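You operate a simulated robot arm through the tools that you are given. There is no shell and no other tool.

You run a simulated robot arm. Do the job below in one go: nothing can be reset, and whatever is moved stays where it is left.

JOB
Put things in order on the far end of the side counter. At the end: the clear small dosing cup is on the teal tab box (marked "WASH TABS"); the red peg stands where the clear small dosing cup stood; the green bottle (marked "OIL") stands where the red peg stood; the grey paper wad from the far end of the side counter stands where the green bottle stood; the yellow peg stands on top of the blue yoghurt tub; whatever was shut is shut again. Leave all else as you found it, and nothing knocked over.

The check looks at the end state, three seconds after you hand in, the way a careful person would. Anything else that was tipped, shoved, dropped, spilled or broken makes it a failure.

ROBOT AND FRAMES
A 7-joint arm with a two-finger gripper, fixed in place. Base frame: the origin is on the floor under the middle of its stand, x ahead of it, y to its left, z up; the work surface is at about z = 900. Readings come in mm, degrees, newtons and seconds.
With the tool pointing down near the work surface it reaches from about 340 to 720 mm from the base axis. Its first joint turns from -66.0 to 66.0 degrees. Payload 2.45 kg.
Tool frame: the origin (TCP) lies between the finger pads and is the grasp point; the fingertips stand 26 mm ahead of it; z points along the fingers, y is the line along which they close. The gripper opens to 96 mm; its body begins 69 mm behind the TCP.
Orientation is told as [roll, pitch, yaw] about the base's x, y, z axes, in that order, counted from this pose: with the fingers straight down and closing along the base's y, the tool's x points along the base's -x, its y along +y and its z along -z.

CONTROLS
- The arm moves only by the tool apply_moves. Its argument "steps" is a list of rows, each a list of 6 numbers: the shift along the tool's x, y, z in units of 40 mm (1.0 is 40 mm), then the turn, a rotation vector about the tool's x, y, z in units of 8 degrees (1.0 is 8 degrees). In form: [[dx, dy, dz, rx, ry, rz], ...]. A call has 1 to 20 rows; each row shifts and turns the commanded pose from where the row before left it, along the tool's axes as they then stand. "fingers" is the closure, from 0 (fully open) to 1 (shut), set as the call begins (left out, the last holds). A call with a number of a shift or a turn outside -1 to 1 is refused whole. Each row takes 0.2 s and may step no farther than 50 mm and 8.6 degrees from the row before; otherwise, or with a gripper value out of range, the whole call is refused. Where a pose cannot be reached the arm comes as near as it can. A force on the tool above 40 N (or 10 N above the force at the start of the call, whichever is more), or a blocked arm, ends the call early, and 0.2 s more pass. The fingers move at their own pace (about 50 mm/s each) and stop on an object; they squeeze with about 32 N. The grip force told is the motor's: it shows also when the fingers shut on nothing. Time passes only in rows, and 0.2 s behind the last, so rows that do not move let the fingers close. It gives the time, the measured TCP pose, the force on the tool (base axes), the opening and the grip force at its end, in the units of the frame above (readings bear some noise), with the torque about the TCP (base axes, N m) and any sound that the robot's microphone picked up.
- Cameras (640 x 400 px; columns grow to the right, rows downward): "scene" is fixed at [156.4, -380.1, 1433.7]; the picture's right is [0.86, -0.51, 0.00], its down [-0.24, -0.41, -0.88] and it looks along [0.45, 0.76, -0.47] (base axes); focal length 340 px, centre (320, 200). "wrist" rides on the gripper at [82, 3, -98] in the tool frame; the picture's right is [-0.04, 1.00, 0.00], its down [-0.73, -0.03, -0.68] and it looks along [-0.68, -0.03, 0.73] (tool axes); focal length 256 px, centre (320, 200). There is no depth. A picture from a camera that has moved, and an enlarged one, comes with that camera's place and axes in the base frame and with its lens.
- snapshot(camera): a new picture of that camera. It takes no simulated time.
- enlarge(camera, box): a new picture of the part [left, top, right, bottom] of that camera's present view, enlarged. It takes no simulated time.
- sign_off(): hands the job in; it is judged then, once.

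Nothing tells you positions but the pictures and the camera data. Unless the task says otherwise, let go and move clear before handing in.

The tools are called after "Emit:" as name(argument=value, ...) on one line, values as JSON. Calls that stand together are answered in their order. apply_moves: Moves the arm, as the interface text tells. Its arguments: {"type":"object","properties":{"steps":{"type":"array","items":{"type":"array","items":{"type":"number"}}},"fingers":{"type":"number"}},"required":["steps"]} The other tools are called the same way: snapshot (camera) takes a picture; enlarge (camera, box) takes an enlarged picture of a part of a camera's view; sign_off () hands the job in.

At the start:

```text
clock: 0.0
eef_pos: [405.4, 174.0, 1210.4]
tool_rot: [-0.1, 0.0, 0.0]
force: [0.8, -0.7, -0.2]
torque: [0.0, 0.04, 0.0]
width: 96.0
finger_force: 0.1
```

scene: 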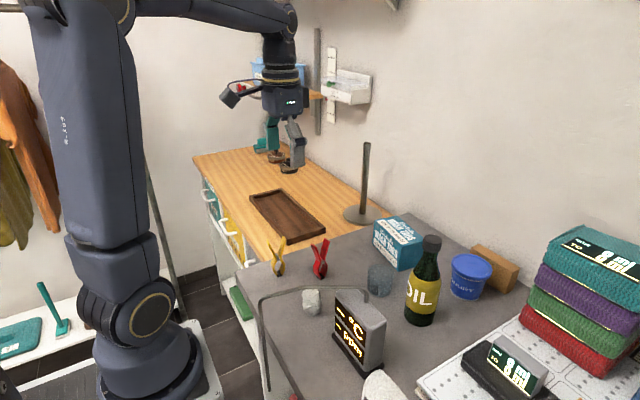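
wrist: 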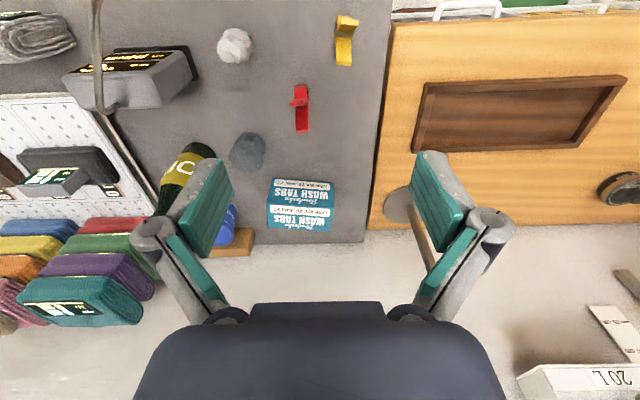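

I see a grey counter with the yellow peg, red peg, dosing cup, tab box, oil bottle, yoghurt tub and paper wad, with a wooden board area beyond it. I'll look closer before I move anything.

Emit:
enlarge(camera="scene", box=[240, 200, 400, 300])

Emit:
enlarge(camera="scene", box=[340, 200, 540, 325])

Emit:
enlarge(camera="scene", box=[220, 260, 444, 400])

Emit:
enlarge(camera="wrist", box=[140, 0, 396, 160])

Emit:
enlarge(camera="wrist", box=[140, 110, 396, 270])

```text
4.00 times, centred on (320, 250) of scene
camera zoom: at [156.4, -380.1, 1433.7], right [0.86, -0.51, 0.0], down [-0.24, -0.41, -0.88], along [0.45, 0.76, -0.47], focal length 1359 px, centre (320, 0)
```

zoom: 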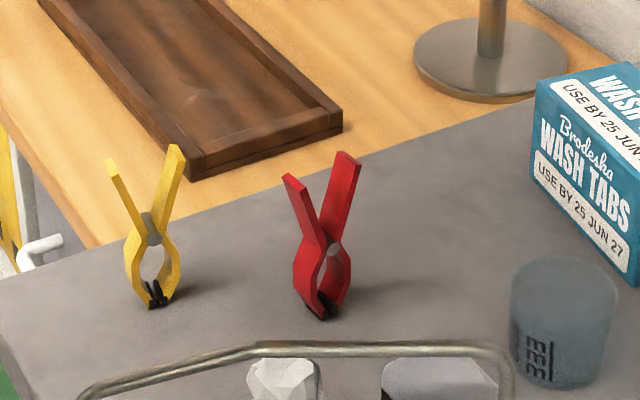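

```text
3.20 times, centred on (440, 262) of scene
camera zoom: at [156.4, -380.1, 1433.7], right [0.86, -0.51, 0.0], down [-0.24, -0.41, -0.88], along [0.45, 0.76, -0.47], focal length 1087 px, centre (-64, 0)
```

zoom: 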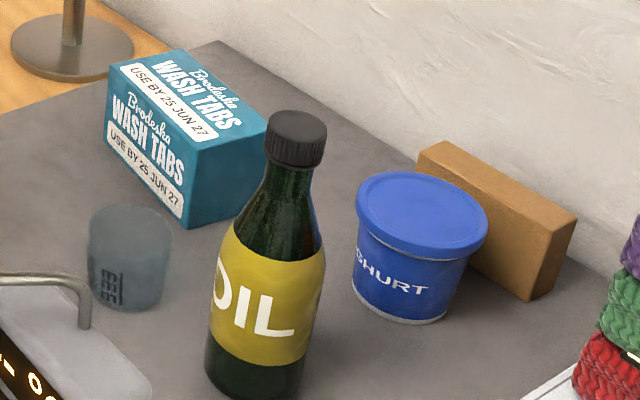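

```text
2.86 times, centred on (332, 330) of scene
camera zoom: at [156.4, -380.1, 1433.7], right [0.86, -0.51, 0.0], down [-0.24, -0.41, -0.88], along [0.45, 0.76, -0.47], focal length 971 px, centre (286, -171)
```

zoom: 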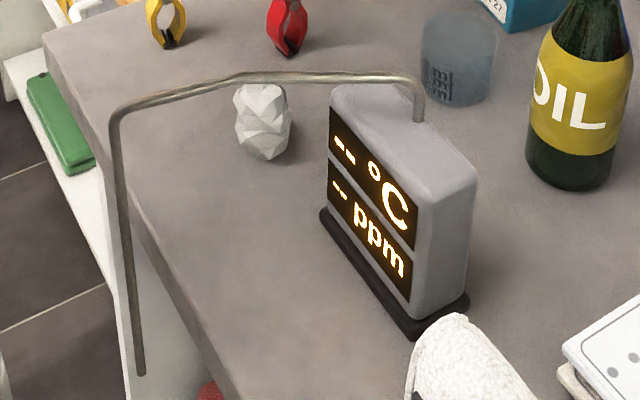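

```text
2.50 times, centred on (268, 80) of wrist
camera zoom: at [324.4, 177.4, 1309.7], right [0.04, 1.0, 0.0], down [0.73, -0.03, 0.68], along [0.68, -0.03, -0.73], focal length 640 px, centre (450, 500)
```

zoom: 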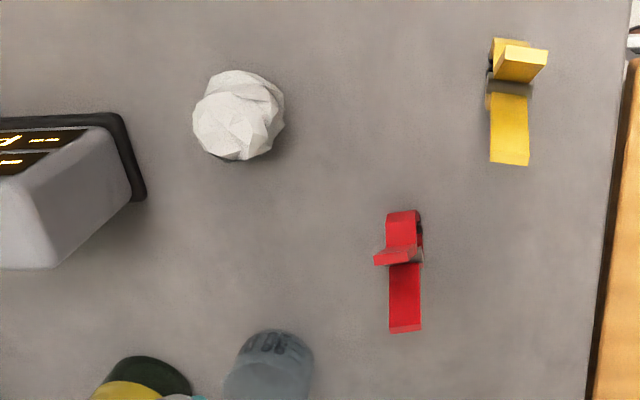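

```text
2.50 times, centred on (268, 190) of wrist
camera zoom: at [324.4, 177.4, 1309.7], right [0.04, 1.0, 0.0], down [0.73, -0.03, 0.68], along [0.68, -0.03, -0.73], focal length 640 px, centre (450, 225)
```

zoom: 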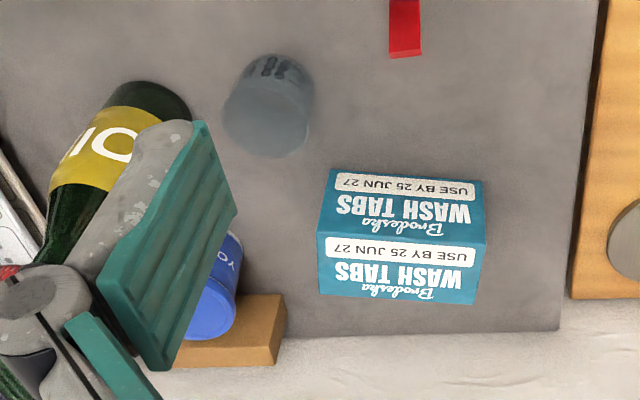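

The counter objects are roughly located: cup near (561, 39), red peg near (469, 144), yellow peg near (389, 204), bottle near (578, -59), tub near (720, -57), wad near (402, 63). Next I'll work out where the bent metal tube near the display runs, and check the rest of the scene.

Emit:
enlarge(camera="wrist", box=[0, 0, 256, 160])

Emit:
enlarge(camera="wrist", box=[384, 0, 640, 160])

Emit:
enlarge(camera="scene", box=[400, 300, 560, 400])

Emit:
enlarge(camera="scene", box=[180, 30, 400, 168])

```text
2.50 times, centred on (128, 80) of wrist
camera zoom: at [324.4, 177.4, 1309.7], right [0.04, 1.0, 0.0], down [0.73, -0.03, 0.68], along [0.68, -0.03, -0.73], focal length 640 px, centre (800, 500)
```

zoom: 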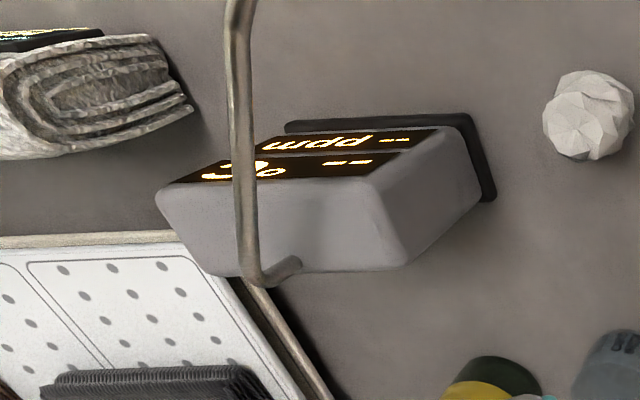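

```text
2.50 times, centred on (512, 80) of wrist
camera zoom: at [324.4, 177.4, 1309.7], right [0.04, 1.0, 0.0], down [0.73, -0.03, 0.68], along [0.68, -0.03, -0.73], focal length 640 px, centre (-160, 500)
```

zoom: 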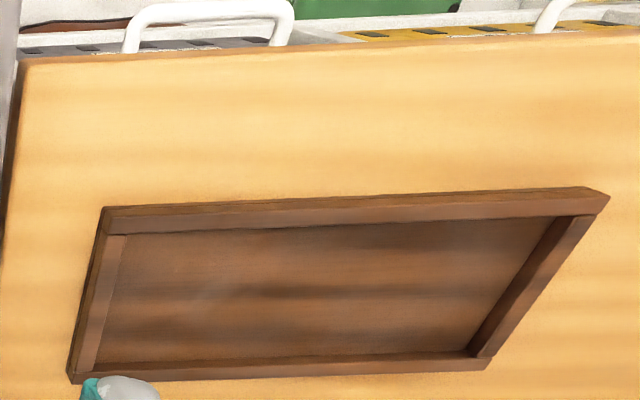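

```text
4.00 times, centred on (480, 350) of scene
camera zoom: at [156.4, -380.1, 1433.7], right [0.86, -0.51, 0.0], down [-0.24, -0.41, -0.88], along [0.45, 0.76, -0.47], focal length 1359 px, centre (-320, -400)
```

zoom: 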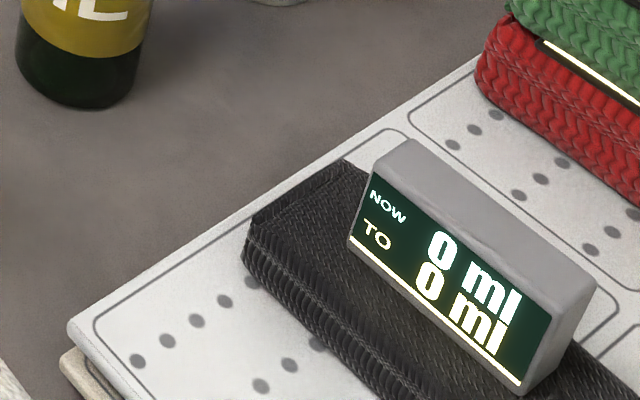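

```text
2.90 times, centred on (290, 99) of scene
camera zoom: at [156.4, -380.1, 1433.7], right [0.86, -0.51, 0.0], down [-0.24, -0.41, -0.88], along [0.45, 0.76, -0.47], focal length 985 px, centre (407, 493)
```

zoom: 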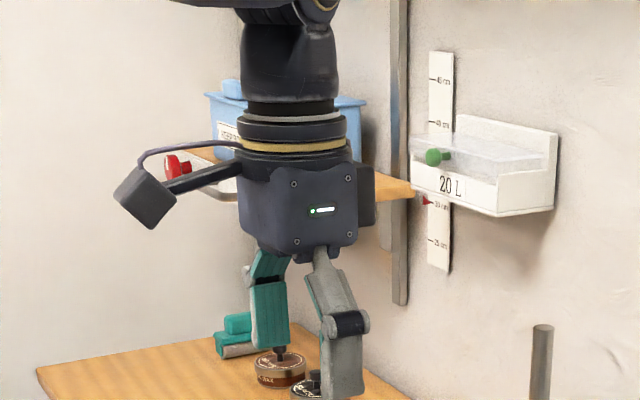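

The bent rod arches over the display at about z = 1050, roughly from (278, 7) to (430, -60), so I'll keep clear of it. The pegs are about 105 mm tall, with their V handles spread along x. I'll hover above the yellow peg first for a better fix.

Emit:
apply_moves(steps=[[0.2, 0.35, 0.9, 0, 0, 0], [0.2, 0.4, 0.9, 0, 0, 0], [0, 0, 0.7, 0, 0, 0], [0, 0, 0, 0, 0, 0]], fingers=0)

Emit:
snapshot(camera="wrist")

Emit:
snapshot(camera="scene")

```text
clock: 1.0
eef_pos: [388.9, 204.9, 1108.8]
tool_rot: [-0.1, 0.0, 0.0]
force: [0.4, -0.3, -0.3]
torque: [-0.01, -0.03, 0.01]
width: 95.9
finger_force: 0.1
```

```text
taken
camera wrist: at [307.5, 207.4, 1207.5], right [0.04, 1.0, 0.0], down [0.73, -0.03, 0.68], along [0.68, -0.03, -0.73], focal length 256 px, centre (320, 200)
```

wrist: 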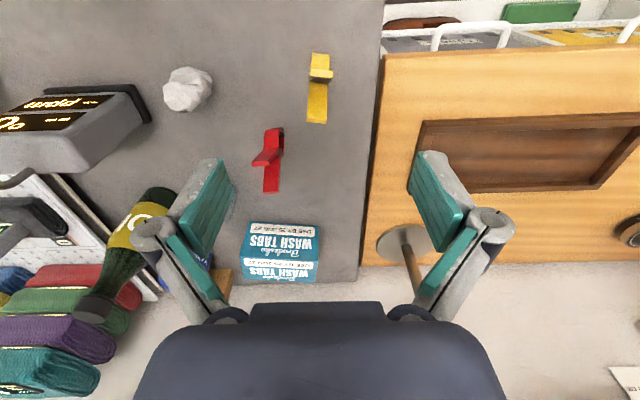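

```text
taken
```

scene: 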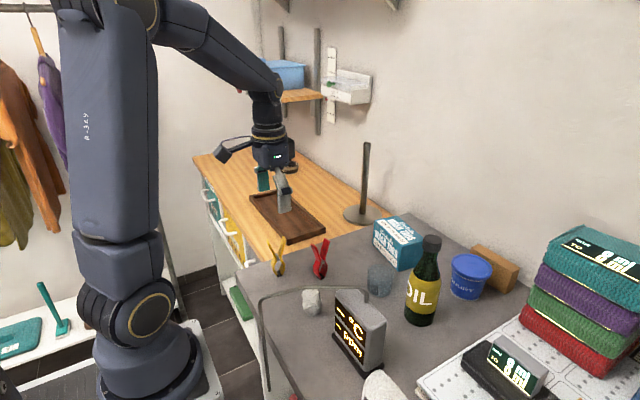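

The arm is now hovering above the yellow peg. I'll enlarge the wrist view on both pegs and the rest of the layout.

Emit:
enlarge(camera="wrist", box=[270, 40, 366, 100])

Emit:
enlarge(camera="wrist", box=[220, 110, 340, 185])

Emit:
enlarge(camera="scene", box=[264, 230, 344, 280])

Emit:
enlarge(camera="scene", box=[430, 235, 530, 310])

```text
6.67 times, centred on (318, 70) of wrist
camera zoom: at [307.5, 207.4, 1207.5], right [0.04, 1.0, 0.0], down [0.73, -0.03, 0.68], along [0.68, -0.03, -0.73], focal length 1707 px, centre (333, 1067)
```

zoom: 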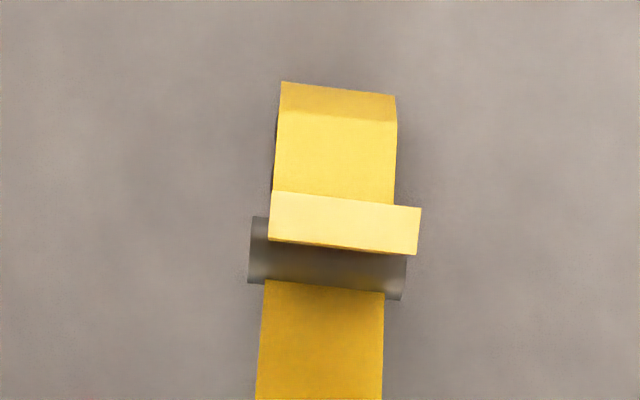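

```text
5.33 times, centred on (280, 148) of wrist
camera zoom: at [307.5, 207.4, 1207.5], right [0.04, 1.0, 0.0], down [0.73, -0.03, 0.68], along [0.68, -0.03, -0.73], focal length 1365 px, centre (533, 480)
```

zoom: 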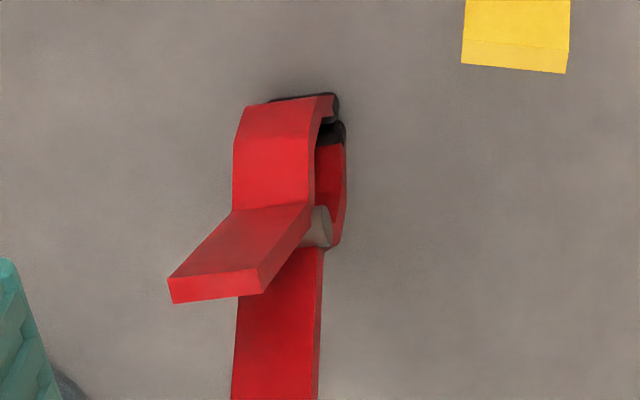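

```text
8.00 times, centred on (304, 255) of scene
camera zoom: at [156.4, -380.1, 1433.7], right [0.86, -0.51, 0.0], down [-0.24, -0.41, -0.88], along [0.45, 0.76, -0.47], focal length 2718 px, centre (448, -240)
```

zoom: 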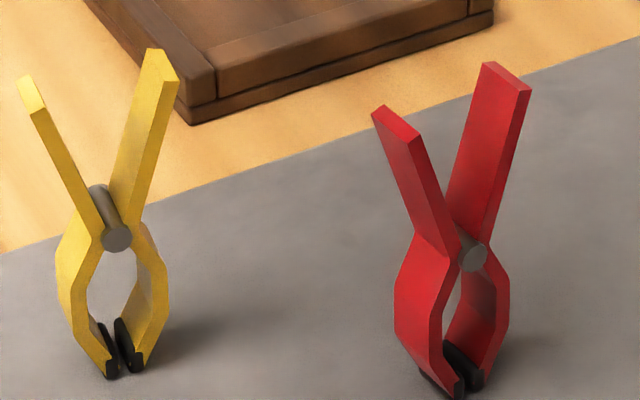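

```text
5.33 times, centred on (480, 272) of scene
camera zoom: at [156.4, -380.1, 1433.7], right [0.86, -0.51, 0.0], down [-0.24, -0.41, -0.88], along [0.45, 0.76, -0.47], focal length 1812 px, centre (-533, -187)
```

zoom: 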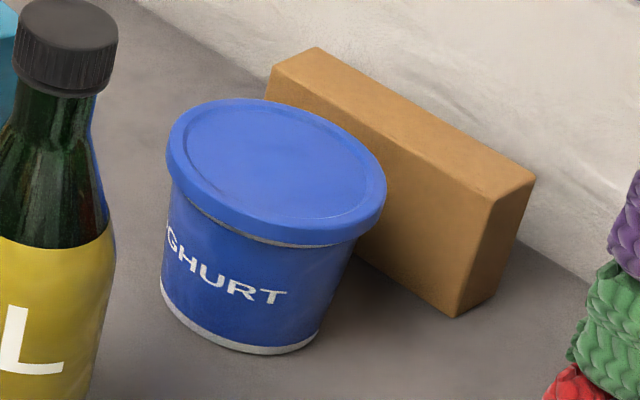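

The yellow peg's pivot axle is at about (390, 203, 955), yawed about -10.5°. I'll turn the tool to match, drop partway and check the alignment.

Emit:
apply_moves(steps=[[-0.03, -0.035, 0.5, 0, 0, 0.66], [0, 0, 0.75, 0, 0, 0.66], [0, 0, 0.5, 0, 0, 0], [0, 0, 0, 0, 0, 0]])

Emit:
snapshot(camera="wrist")

Emit:
enlarge(camera="scene", box=[224, 190, 352, 270])

```text
clock: 2.0
eef_pos: [391.3, 204.4, 1040.2]
tool_rot: [-0.1, 0.0, -10.6]
force: [-0.3, -0.1, -0.2]
torque: [0.03, 0.04, 0.0]
width: 95.9
finger_force: 0.1
```

```text
taken
camera wrist: at [311.6, 221.6, 1138.2], right [0.22, 0.97, 0.0], down [0.72, -0.16, 0.68], along [0.66, -0.15, -0.73], focal length 256 px, centre (320, 200)
```

wrist: 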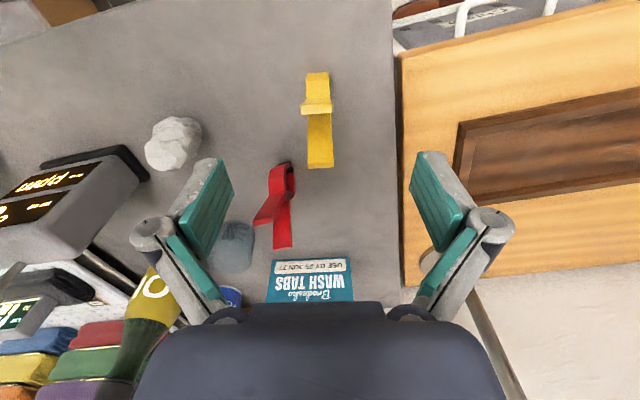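

```text
5.00 times, centred on (288, 230) of scene
camera zoom: at [156.4, -380.1, 1433.7], right [0.86, -0.51, 0.0], down [-0.24, -0.41, -0.88], along [0.45, 0.76, -0.47], focal length 1699 px, centre (480, 50)
```

zoom: 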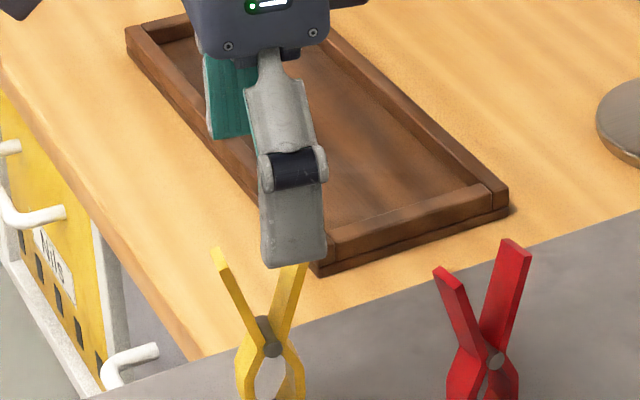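

Emit:
enlarge(camera="wrist", box=[272, 60, 368, 120])

```text
6.67 times, centred on (320, 90) of wrist
camera zoom: at [311.6, 221.6, 1138.2], right [0.22, 0.97, 0.0], down [0.72, -0.16, 0.68], along [0.66, -0.15, -0.73], focal length 1707 px, centre (320, 933)
```

zoom: 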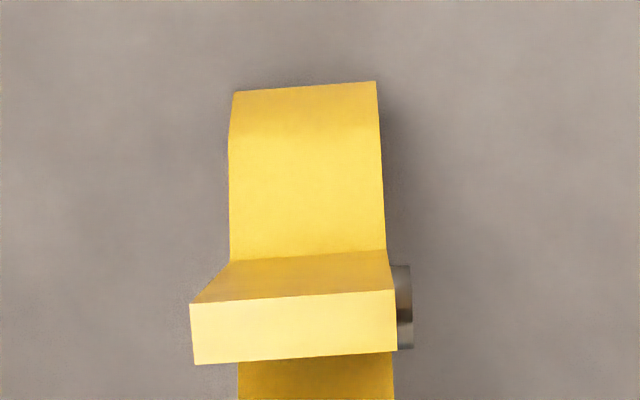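

The tool is within about 1.5° of the peg and 2 mm off laterally, so I'll correct that, descend and close on the pivot.

Emit:
apply_moves(steps=[[0, -0.055, 0.5, 0, 0, 0], [0, 0, 0.7, 0, 0, 0], [0, 0, 0.6, 0, 0, 0], [0, 0, 0.4, 0, 0, 0], [0, 0, 0, 0, 0, 0]])

Emit:
snapshot(camera="wrist")

Emit:
enlarge(camera="scene", box=[224, 210, 352, 290])

```text
clock: 3.2
eef_pos: [390.0, 202.3, 951.6]
tool_rot: [0.1, 0.0, -10.6]
force: [-0.1, -0.6, -0.6]
torque: [0.01, -0.03, -0.04]
width: 95.9
finger_force: 0.0
```

```text
taken
camera wrist: at [311.1, 219.8, 1050.2], right [0.22, 0.97, 0.0], down [0.72, -0.16, 0.68], along [0.66, -0.15, -0.73], focal length 256 px, centre (320, 200)
```

wrist: 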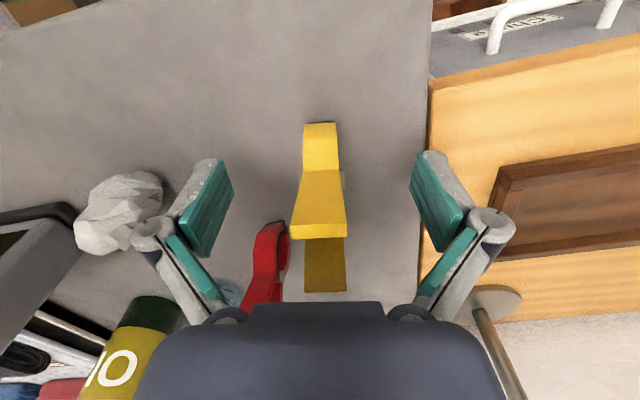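

```text
5.00 times, centred on (288, 250) of scene
camera zoom: at [156.4, -380.1, 1433.7], right [0.86, -0.51, 0.0], down [-0.24, -0.41, -0.88], along [0.45, 0.76, -0.47], focal length 1699 px, centre (480, -50)
```

zoom: 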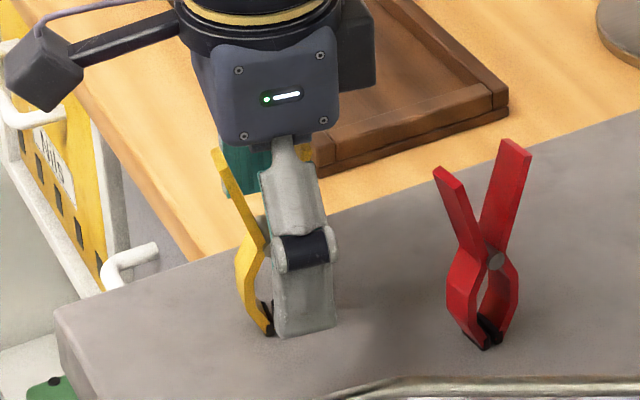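

The peg is centred between the pads with the palm clear of the handles, so I'll close the fingers.

Emit:
apply_moves(steps=[[0, 0, 0, 0, 0, 0], [0, 0, 0, 0, 0, 0], [0, 0, 0, 0, 0, 0], [0, 0, 0, 0, 0, 0], [0, 0, 0, 0, 0, 0], [0, 0, 0, 0, 0, 0]], fingers=1)

Emit:
enlarge(camera="wrist", box=[224, 100, 416, 220])

Emit:
enlarge(camera="scene", box=[224, 210, 352, 290])

```text
clock: 4.6
eef_pos: [390.7, 202.2, 951.5]
tool_rot: [0.1, 0.0, -10.6]
force: [0.0, 0.7, 1.7]
torque: [0.03, 0.05, 0.05]
width: 27.7
finger_force: 16.3
```

```text
3.33 times, centred on (320, 160) of wrist
camera zoom: at [311.2, 219.8, 1050.5], right [0.22, 0.97, 0.0], down [0.72, -0.16, 0.68], along [0.66, -0.15, -0.73], focal length 853 px, centre (320, 333)
```

zoom: 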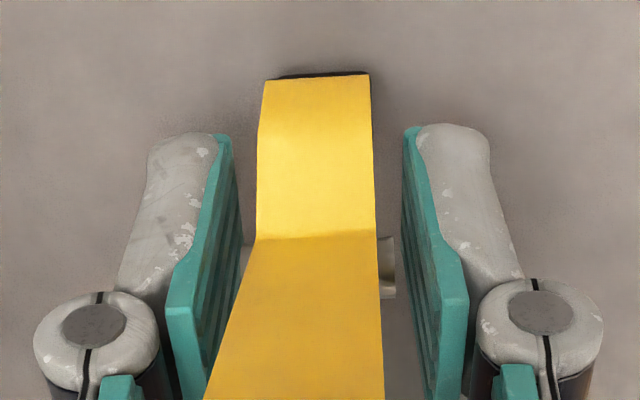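

```text
5.00 times, centred on (288, 250) of scene
camera zoom: at [156.3, -380.1, 1433.7], right [0.86, -0.51, 0.0], down [-0.24, -0.41, -0.88], along [0.45, 0.76, -0.47], focal length 1699 px, centre (480, -50)
```

zoom: 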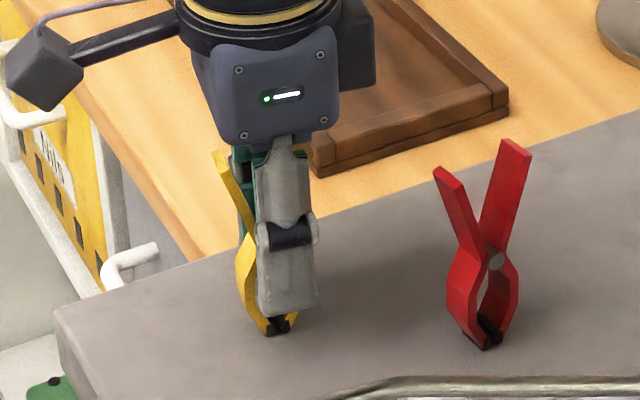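

The fingers are still closing, with a gap visible, so I'll wait a little longer.

Emit:
apply_moves(steps=[[0, 0, 0, 0, 0, 0], [0, 0, 0, 0, 0, 0], [0, 0, 0, 0, 0, 0]])

Emit:
enlarge(camera="wrist", box=[224, 100, 416, 220])

```text
clock: 5.4
eef_pos: [390.1, 201.7, 952.7]
tool_rot: [0.0, 0.0, -10.6]
force: [0.9, 0.3, 1.3]
torque: [-0.03, -0.01, 0.02]
width: 27.8
finger_force: 16.0
```

```text
3.33 times, centred on (320, 160) of wrist
camera zoom: at [311.2, 219.7, 1050.5], right [0.22, 0.97, 0.0], down [0.72, -0.16, 0.68], along [0.66, -0.15, -0.73], focal length 853 px, centre (320, 333)
```

zoom: 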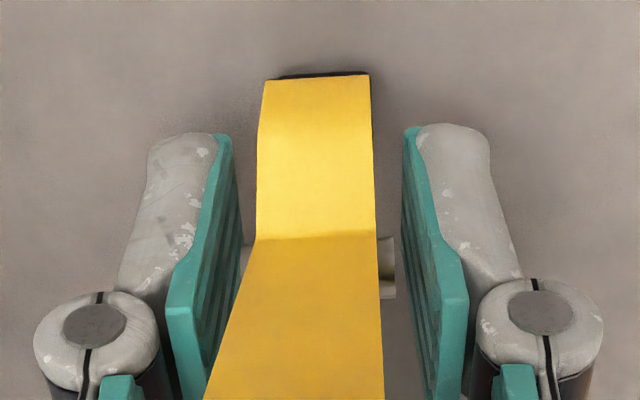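

The pads are holding the axle ends at 27.7 mm. I'll lift it gently and check that it hangs straight.

Emit:
apply_moves(steps=[[0, 0, -0.25, 0, 0, 0], [0, 0, -0.5, 0, 0, 0], [0, 0, -1, 0, 0, 0], [0, 0, -1, 0, 0, 0], [0, 0, -0.5, 0, 0, 0], [0, 0, 0, 0, 0, 0]])

Emit:
snapshot(camera="wrist")

Emit:
snapshot(camera="scene")

```text
clock: 6.8
eef_pos: [389.1, 199.1, 1084.6]
tool_rot: [0.0, 0.0, -10.5]
force: [-0.8, 0.1, 0.3]
torque: [-0.02, 0.01, 0.02]
width: 27.7
finger_force: 16.1
```

```text
taken
camera wrist: at [310.6, 217.9, 1183.2], right [0.22, 0.97, 0.0], down [0.72, -0.16, 0.68], along [0.66, -0.15, -0.73], focal length 256 px, centre (320, 200)
```

wrist: 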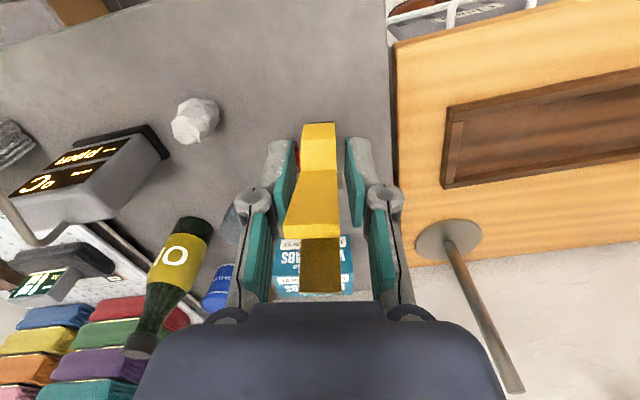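

```text
taken
```

scene: 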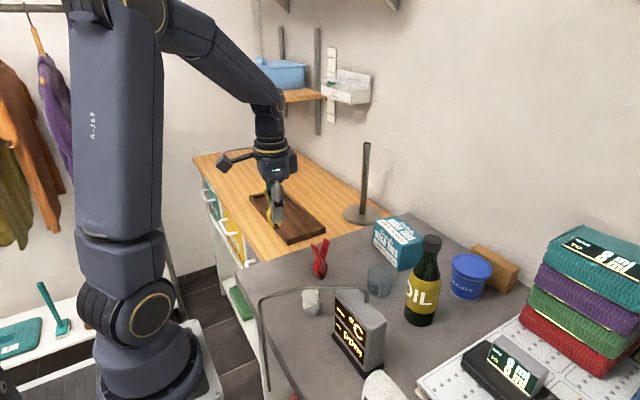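

The yellow peg is held upright. I'll raise it, square the yaw and carry it above the bottle's height towards the tub.

Emit:
apply_moves(steps=[[0, 0, -0.9, 0, 0, -0.66], [0, 0, -0.9, 0, 0, -0.65], [0, 0, -0.7, 0, 0, 0], [-0.75, -0.64, 0, 0, 0, 0], [-0.75, -0.64, 0, 0, 0, 0], [-0.75, -0.64, 0, 0, 0, 0], [-0.75, -0.64, 0, 0, 0, 0], [-0.75, -0.64, 0, 0, 0, 0], [-0.75, -0.64, 0, 0, 0, 0], [-0.75, -0.64, 0, 0, 0, 0], [-0.75, -0.64, 0, 0, 0, 0], [-0.75, -0.64, 0, 0, 0, 0], [-0.75, -0.64, 0, 0, 0, 0], [0, 0, 0, 0, 0, 0]])

Emit:
snapshot(camera="wrist")

Emit:
snapshot(camera="scene")

```text
clock: 9.8
eef_pos: [670.5, -49.5, 1176.5]
tool_rot: [0.0, 0.2, -0.1]
force: [-0.3, 0.3, 0.6]
torque: [-0.02, 0.0, 0.03]
width: 27.3
finger_force: 16.6
out of reach, approached as far as the arm can: row 13
```

```text
taken
camera wrist: at [589.3, -46.3, 1274.6], right [0.04, 1.0, 0.0], down [0.73, -0.03, 0.68], along [0.68, -0.03, -0.73], focal length 256 px, centre (320, 200)
```

wrist: 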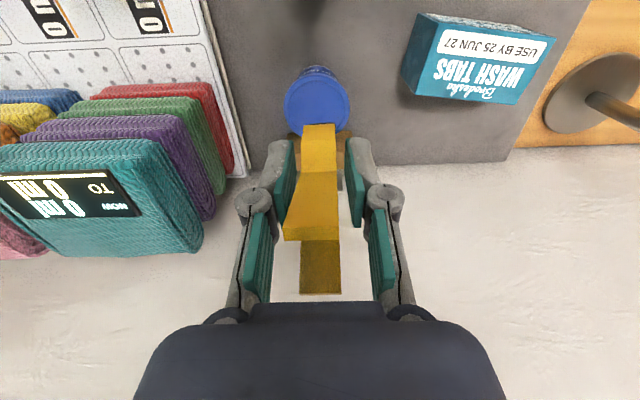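

```text
taken
```

scene: 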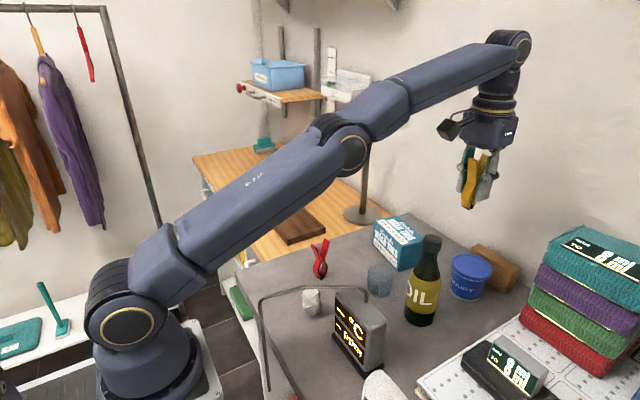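

The tool is at its reach limit for this height (x ≈ 670). I'll zoom in on the tub lid from here, then descend diagonally, since the reach is longer lower down.

Emit:
enlarge(camera="wrist", box=[256, 50, 384, 130])

Emit:
enlarge(camera="scene", box=[440, 140, 536, 200])

Emit:
enlarge(camera="scene", box=[424, 235, 520, 295])

```text
5.00 times, centred on (320, 90) of wrist
camera zoom: at [589.3, -46.3, 1274.6], right [0.04, 1.0, 0.0], down [0.73, -0.03, 0.68], along [0.68, -0.03, -0.73], focal length 1280 px, centre (320, 750)
```

zoom: 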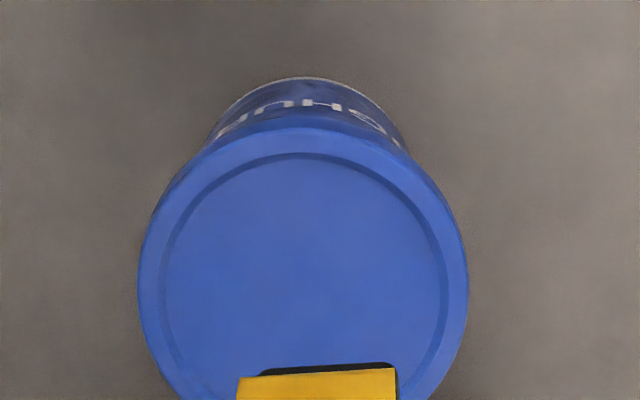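

```text
6.67 times, centred on (488, 170) of scene
camera zoom: at [156.4, -380.1, 1433.7], right [0.86, -0.51, 0.0], down [-0.24, -0.41, -0.88], along [0.45, 0.76, -0.47], focal length 2265 px, centre (-800, 400)
```

zoom: 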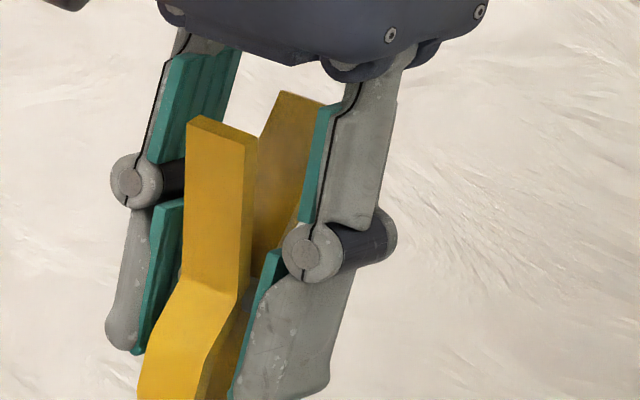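

```text
6.67 times, centred on (472, 265) of scene
camera zoom: at [156.4, -380.1, 1433.7], right [0.86, -0.51, 0.0], down [-0.24, -0.41, -0.88], along [0.45, 0.76, -0.47], focal length 2265 px, centre (-693, -233)
```

zoom: 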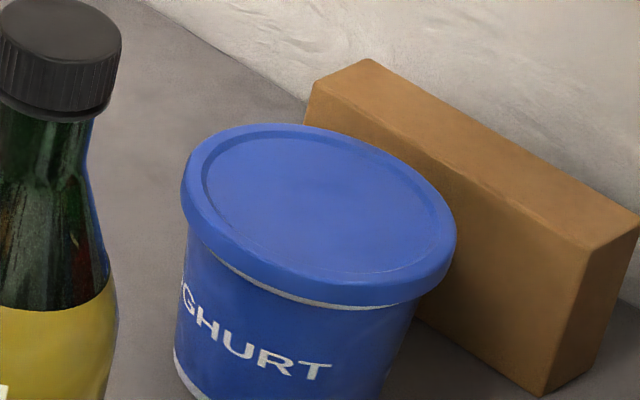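

The lid is at about (718, -57) with its top near z = 980 and a flat centre of about 33 mm radius. I'll lower straight down a bit and see where the arm settles.

Emit:
apply_moves(steps=[[0, 0, 0.75, 0, 0, 0], [0, 0, 0.5, 0, 0, 0], [0, 0, 0, 0, 0, 0]])

```text
clock: 10.6
eef_pos: [671.9, -47.4, 1125.6]
tool_rot: [0.0, 0.1, -0.1]
force: [-0.2, 0.7, -0.4]
torque: [0.04, 0.0, -0.03]
width: 27.5
finger_force: 16.3
```

Emit:
apply_moves(steps=[[-0.2, -0.08, 0.5, 0, 0, 0], [-0.4, -0.08, 0.5, 0, 0, 0], [-0.45, -0.08, 0.4, 0, 0, 0], [0, 0, 0, 0, 0, 0]])

Emit:
snapshot(camera="wrist")

Emit:
enlarge(camera="scene", box=[400, 180, 560, 280])

```text
clock: 11.6
eef_pos: [710.1, -58.2, 1066.6]
tool_rot: [0.0, 0.0, -0.1]
force: [-0.2, -0.3, -0.5]
torque: [0.02, -0.01, 0.01]
width: 28.0
finger_force: 15.8
out of reach, approached as far as the arm can: row 3
```

```text
taken
camera wrist: at [628.4, -55.2, 1165.7], right [0.04, 1.0, 0.0], down [0.73, -0.03, 0.68], along [0.68, -0.03, -0.73], focal length 256 px, centre (320, 200)
```

wrist: 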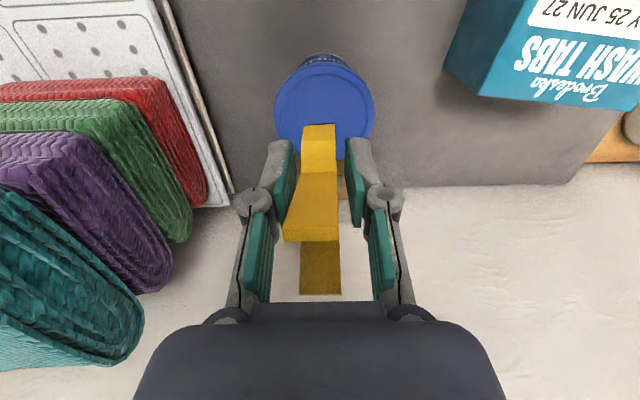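

```text
4.00 times, centred on (480, 230) of scene
camera zoom: at [156.4, -380.1, 1433.7], right [0.86, -0.51, 0.0], down [-0.24, -0.41, -0.88], along [0.45, 0.76, -0.47], focal length 1359 px, centre (-320, 80)
```

zoom: 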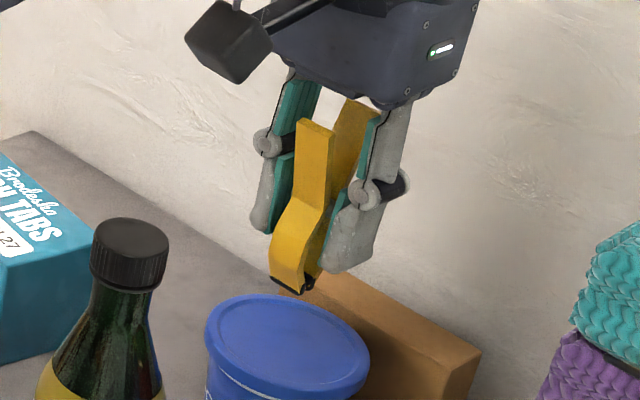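

Emit:
apply_moves(steps=[[0, 0.05, 0.3, 0, 0, 0], [-0.1, 0, 0.25, 0, 0, 0], [0, 0, 0, 0, 0, 0]])

Emit:
enlarge(camera="wrist", box=[240, 30, 400, 130])

Emit:
enlarge(camera="scene", box=[416, 205, 512, 265])

```text
clock: 12.4
eef_pos: [713.7, -55.3, 1046.5]
tool_rot: [0.1, 0.0, -0.1]
force: [-0.5, -0.2, 0.6]
torque: [0.01, 0.01, -0.06]
width: 27.8
finger_force: 16.1
```

```text
4.00 times, centred on (320, 80) of wrist
camera zoom: at [632.5, -52.8, 1144.0], right [0.04, 1.0, 0.0], down [0.73, -0.03, 0.68], along [0.68, -0.03, -0.73], focal length 1024 px, centre (320, 680)
```

zoom: 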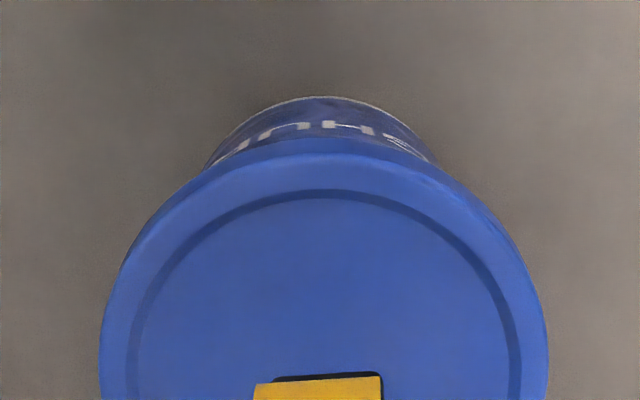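

```text
6.67 times, centred on (464, 235) of scene
camera zoom: at [156.4, -380.1, 1433.7], right [0.86, -0.51, 0.0], down [-0.24, -0.41, -0.88], along [0.45, 0.76, -0.47], focal length 2265 px, centre (-640, -33)
```

zoom: 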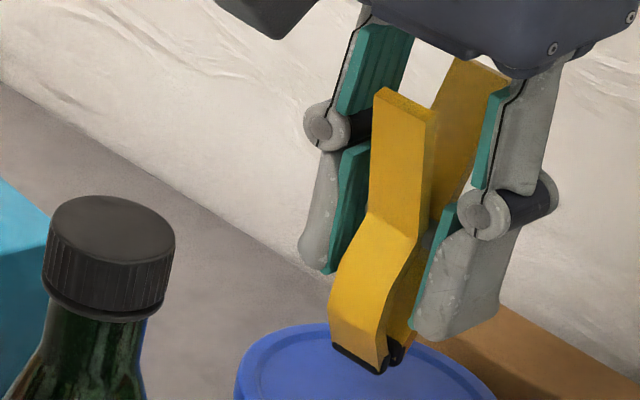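

Emit:
apply_moves(steps=[[0, 0, 0.1, 0, 0, 0], [0, 0, 0.1, 0, 0, 0], [0, 0, 0, 0, 0, 0]])

Emit:
enlarge(camera="scene", box=[432, 225, 512, 275])

```text
clock: 13.2
eef_pos: [713.6, -54.8, 1037.6]
tool_rot: [0.1, -0.1, -0.2]
force: [0.0, -1.0, -0.5]
torque: [0.01, 0.01, -0.01]
width: 28.0
finger_force: 15.3
```

```text
8.00 times, centred on (472, 250) of scene
camera zoom: at [156.4, -380.1, 1433.7], right [0.86, -0.51, 0.0], down [-0.24, -0.41, -0.88], along [0.45, 0.76, -0.47], focal length 2718 px, centre (-896, -200)
```

zoom: 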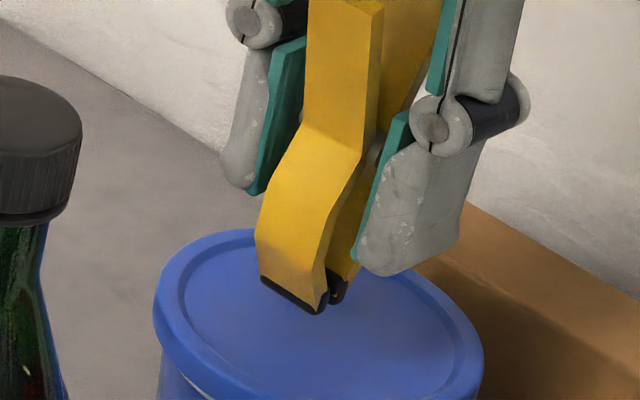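

Emit:
apply_moves(steps=[[0, 0, 0.05, 0, 0, 0], [0, 0, 0.05, 0, 0, 0], [0, 0, 0, 0, 0, 0]])

Emit:
enlarge(camera="scene", box=[432, 225, 512, 275])

```text
clock: 14.0
eef_pos: [713.3, -55.6, 1033.2]
tool_rot: [0.0, 0.0, -0.2]
force: [0.0, -0.4, -0.4]
torque: [0.0, 0.02, 0.02]
width: 27.5
finger_force: 15.9
```

```text
8.00 times, centred on (472, 250) of scene
camera zoom: at [156.4, -380.1, 1433.7], right [0.86, -0.51, 0.0], down [-0.24, -0.41, -0.88], along [0.45, 0.76, -0.47], focal length 2718 px, centre (-896, -200)
```

zoom: 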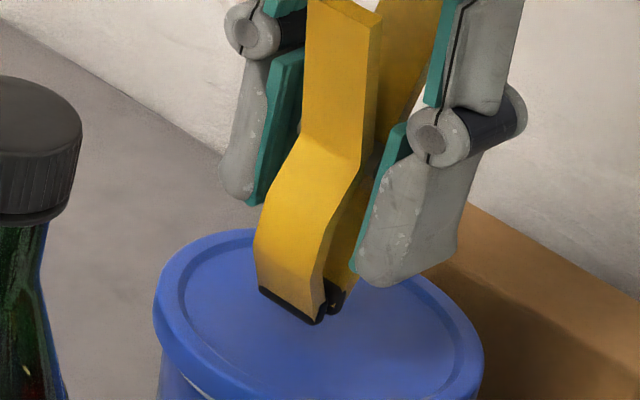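

Emit:
apply_moves(steps=[[0, 0, 0.04, 0, 0, 0], [0, 0, 0.04, 0, 0, 0], [0, 0, 0, 0, 0, 0]])

Emit:
enlarge(camera="scene", box=[432, 225, 512, 275])

```text
clock: 14.8
eef_pos: [714.4, -55.0, 1030.8]
tool_rot: [0.1, 0.1, -0.1]
force: [0.6, 0.1, -0.5]
torque: [-0.02, 0.01, 0.04]
width: 28.0
finger_force: 15.7
```

```text
8.00 times, centred on (472, 250) of scene
camera zoom: at [156.4, -380.1, 1433.7], right [0.86, -0.51, 0.0], down [-0.24, -0.41, -0.88], along [0.45, 0.76, -0.47], focal length 2718 px, centre (-896, -200)
```

zoom: 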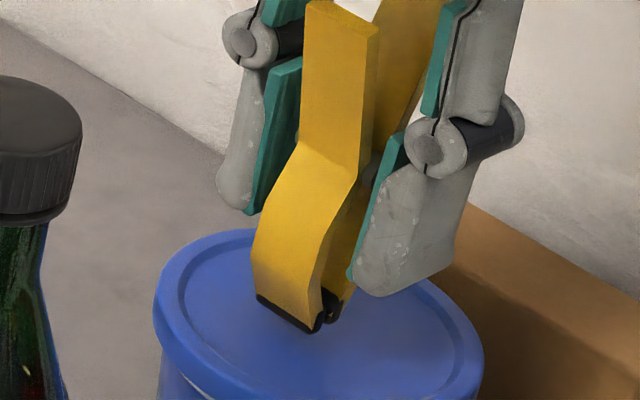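

Emit:
apply_moves(steps=[[0, 0, 0.035, 0, 0, 0], [0, 0, 0, 0, 0, 0]])

Emit:
apply_moves(steps=[[0, 0, 0.035, 0, 0, 0], [0, 0, 0, 0, 0, 0]])

Emit:
enlarge(camera="scene", box=[432, 225, 512, 275])

```text
clock: 15.4
eef_pos: [712.7, -55.8, 1029.1]
tool_rot: [0.0, 0.0, 0.0]
force: [0.9, 0.6, 0.3]
torque: [0.0, 0.01, 0.01]
width: 27.6
finger_force: 16.0
```

```text
clock: 16.0
eef_pos: [712.5, -55.5, 1027.3]
tool_rot: [0.0, 0.0, -0.1]
force: [-0.1, -0.8, 0.3]
torque: [-0.04, 0.03, -0.02]
width: 27.8
finger_force: 15.7
```

```text
8.00 times, centred on (472, 250) of scene
camera zoom: at [156.4, -380.1, 1433.7], right [0.86, -0.51, 0.0], down [-0.24, -0.41, -0.88], along [0.45, 0.76, -0.47], focal length 2718 px, centre (-896, -200)
```

zoom: 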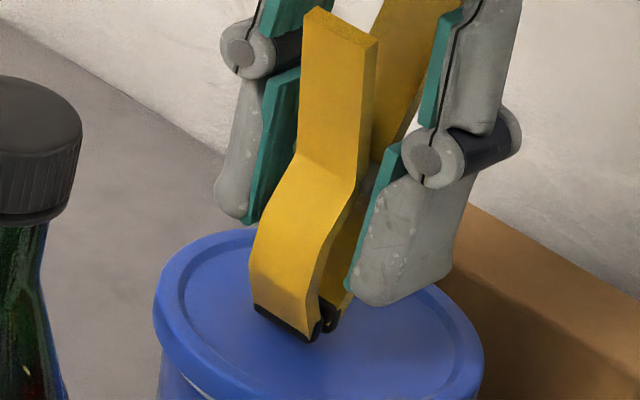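

Emit:
apply_moves(steps=[[0, 0, 0.03, 0, 0, 0], [0, 0, 0, 0, 0, 0]])

Emit:
apply_moves(steps=[[0, 0, 0.03, 0, 0, 0], [0, 0, 0, 0, 0, 0]])

Emit:
enlarge(camera="scene", box=[432, 225, 512, 275])

```text
clock: 16.6
eef_pos: [712.8, -55.9, 1028.4]
tool_rot: [-0.1, -0.1, -0.1]
force: [0.1, 0.2, 1.3]
torque: [0.02, 0.0, 0.0]
width: 27.8
finger_force: 15.8
```

```text
clock: 17.2
eef_pos: [711.7, -55.3, 1026.5]
tool_rot: [0.0, -0.2, -0.1]
force: [-1.4, 0.3, 7.2]
torque: [-0.05, 0.05, -0.02]
width: 28.0
finger_force: 15.7
```

```text
8.00 times, centred on (472, 250) of scene
camera zoom: at [156.2, -380.1, 1433.8], right [0.86, -0.51, 0.0], down [-0.24, -0.41, -0.88], along [0.45, 0.76, -0.47], focal length 2718 px, centre (-896, -200)
```

zoom: 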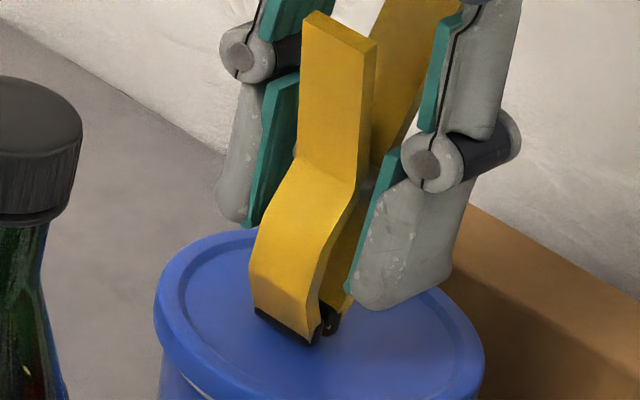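

Contact reads 7 N, so the peg is standing on the lid. I'll ease off slightly and open the fingers partway.

Emit:
apply_moves(steps=[[0, 0, -0.015, 0, 0, 0], [0, 0, 0, 0, 0, 0]])

Emit:
apply_moves(steps=[[0, 0, 0, 0, 0, 0], [0, 0, 0, 0, 0, 0], [0, 0, 0, 0, 0, 0], [0, 0, 0, 0, 0, 0]], fingers=0.4)

Emit:
enlarge(camera="scene", box=[416, 205, 512, 265])

Emit:
snapshot(camera="wrist")

```text
clock: 17.8
eef_pos: [712.4, -55.6, 1026.5]
tool_rot: [0.0, -0.1, -0.1]
force: [0.4, 0.3, 5.1]
torque: [-0.07, -0.02, 0.0]
width: 27.7
finger_force: 16.5
```

```text
clock: 18.8
eef_pos: [712.7, -55.5, 1026.3]
tool_rot: [0.0, 0.1, -0.1]
force: [0.4, 0.1, -0.4]
torque: [-0.01, 0.01, -0.01]
width: 57.7
finger_force: 0.0
```

```text
6.67 times, centred on (464, 235) of scene
camera zoom: at [156.4, -380.1, 1433.7], right [0.86, -0.51, 0.0], down [-0.24, -0.41, -0.88], along [0.45, 0.76, -0.47], focal length 2265 px, centre (-640, -33)
```

zoom: 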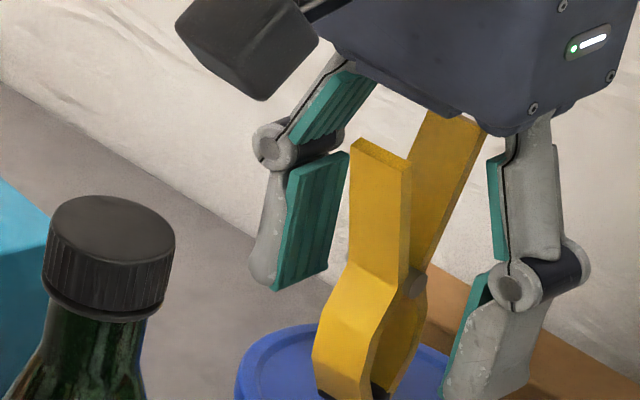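

```text
taken
camera wrist: at [632.1, -52.4, 1125.0], right [0.04, 1.0, 0.0], down [0.73, -0.03, 0.68], along [0.68, -0.03, -0.73], focal length 256 px, centre (320, 200)
```

wrist: 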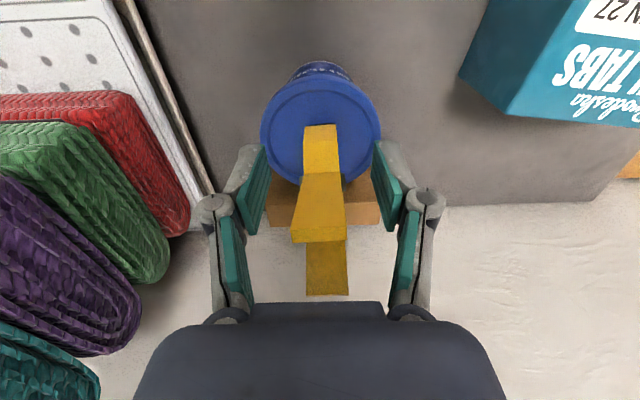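

The yellow peg stands on the tub. I'll back out upward while easing towards the robot because of the reach limit.

Emit:
apply_moves(steps=[[0.03, 0, -0.5, 0, 0, 0], [0.15, 0, -0.5, 0, 0, 0], [0.4, 0, -0.5, 0, 0, 0], [0.5, 0, -0.6, 0, 0, 0], [0.5, 0, -0.6, 0, 0, 0], [0.2, 0.3, -0.9, 0, 0, 0], [0, 0, 0, 0, 0, 0]])

Emit:
snapshot(camera="wrist")

Emit:
enlarge(camera="scene", box=[400, 180, 560, 280])

```text
clock: 20.4
eef_pos: [642.6, -43.1, 1171.0]
tool_rot: [0.0, 0.0, -0.2]
force: [0.6, 0.2, 0.7]
torque: [-0.02, -0.05, 0.0]
width: 57.8
finger_force: 0.1
```

```text
taken
camera wrist: at [561.7, -39.8, 1268.4], right [0.04, 1.0, 0.0], down [0.73, -0.03, 0.68], along [0.68, -0.03, -0.73], focal length 256 px, centre (320, 200)
```

wrist: 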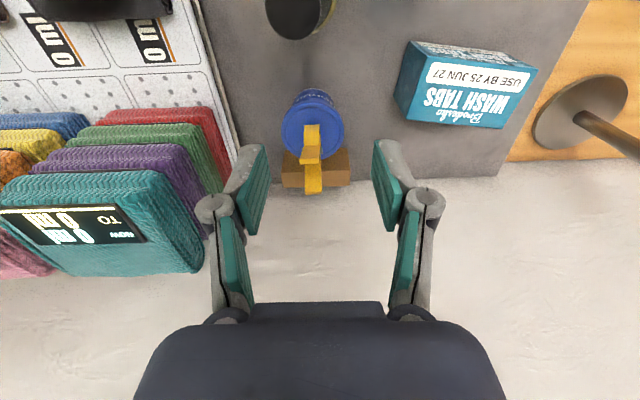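

```text
4.00 times, centred on (480, 230) of scene
camera zoom: at [156.4, -380.1, 1433.7], right [0.86, -0.51, 0.0], down [-0.24, -0.41, -0.88], along [0.45, 0.76, -0.47], focal length 1359 px, centre (-320, 80)
```

zoom: 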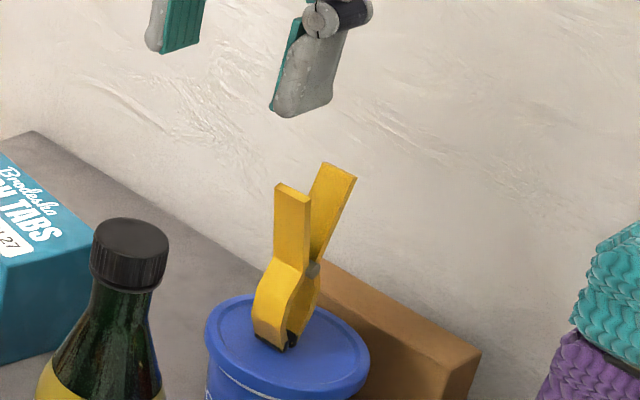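

The yellow peg is standing on the tub. From here I'll take a closer fix on the tab box's top.

Emit:
enlarge(camera="wrist", box=[384, 30, 544, 130])

Emit:
enlarge(camera="scene", box=[352, 200, 448, 260])

Emit:
enlarge(camera="scene", box=[352, 250, 416, 290])

```text
4.00 times, centred on (464, 80) of wrist
camera zoom: at [561.7, -39.8, 1268.4], right [0.04, 1.0, 0.0], down [0.73, -0.03, 0.68], along [0.68, -0.03, -0.73], focal length 1024 px, centre (-256, 680)
```

zoom: 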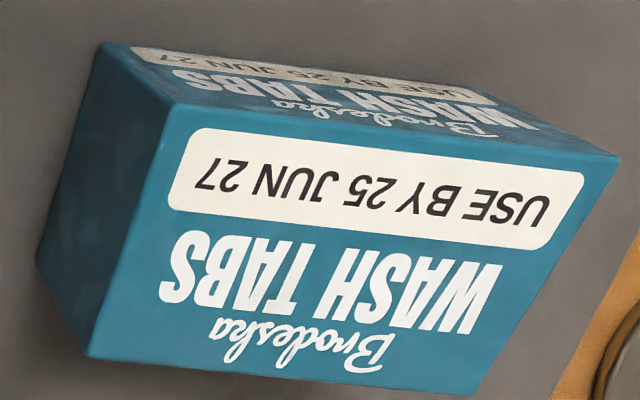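

```text
6.67 times, centred on (400, 230) of scene
camera zoom: at [156.4, -380.1, 1433.7], right [0.86, -0.51, 0.0], down [-0.24, -0.41, -0.88], along [0.45, 0.76, -0.47], focal length 2265 px, centre (-213, 0)
```

zoom: 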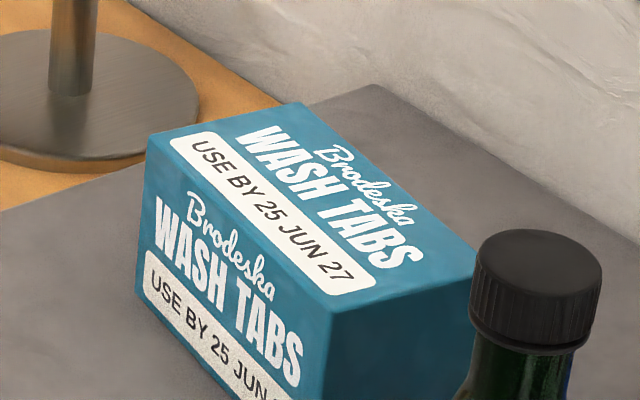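

```text
10.00 times, centred on (384, 270) of scene
camera zoom: at [156.4, -380.1, 1433.7], right [0.86, -0.51, 0.0], down [-0.24, -0.41, -0.88], along [0.45, 0.76, -0.47], focal length 3398 px, centre (-320, -500)
```

zoom: 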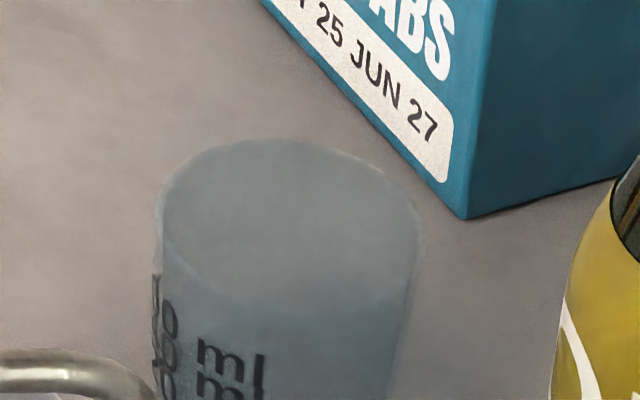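

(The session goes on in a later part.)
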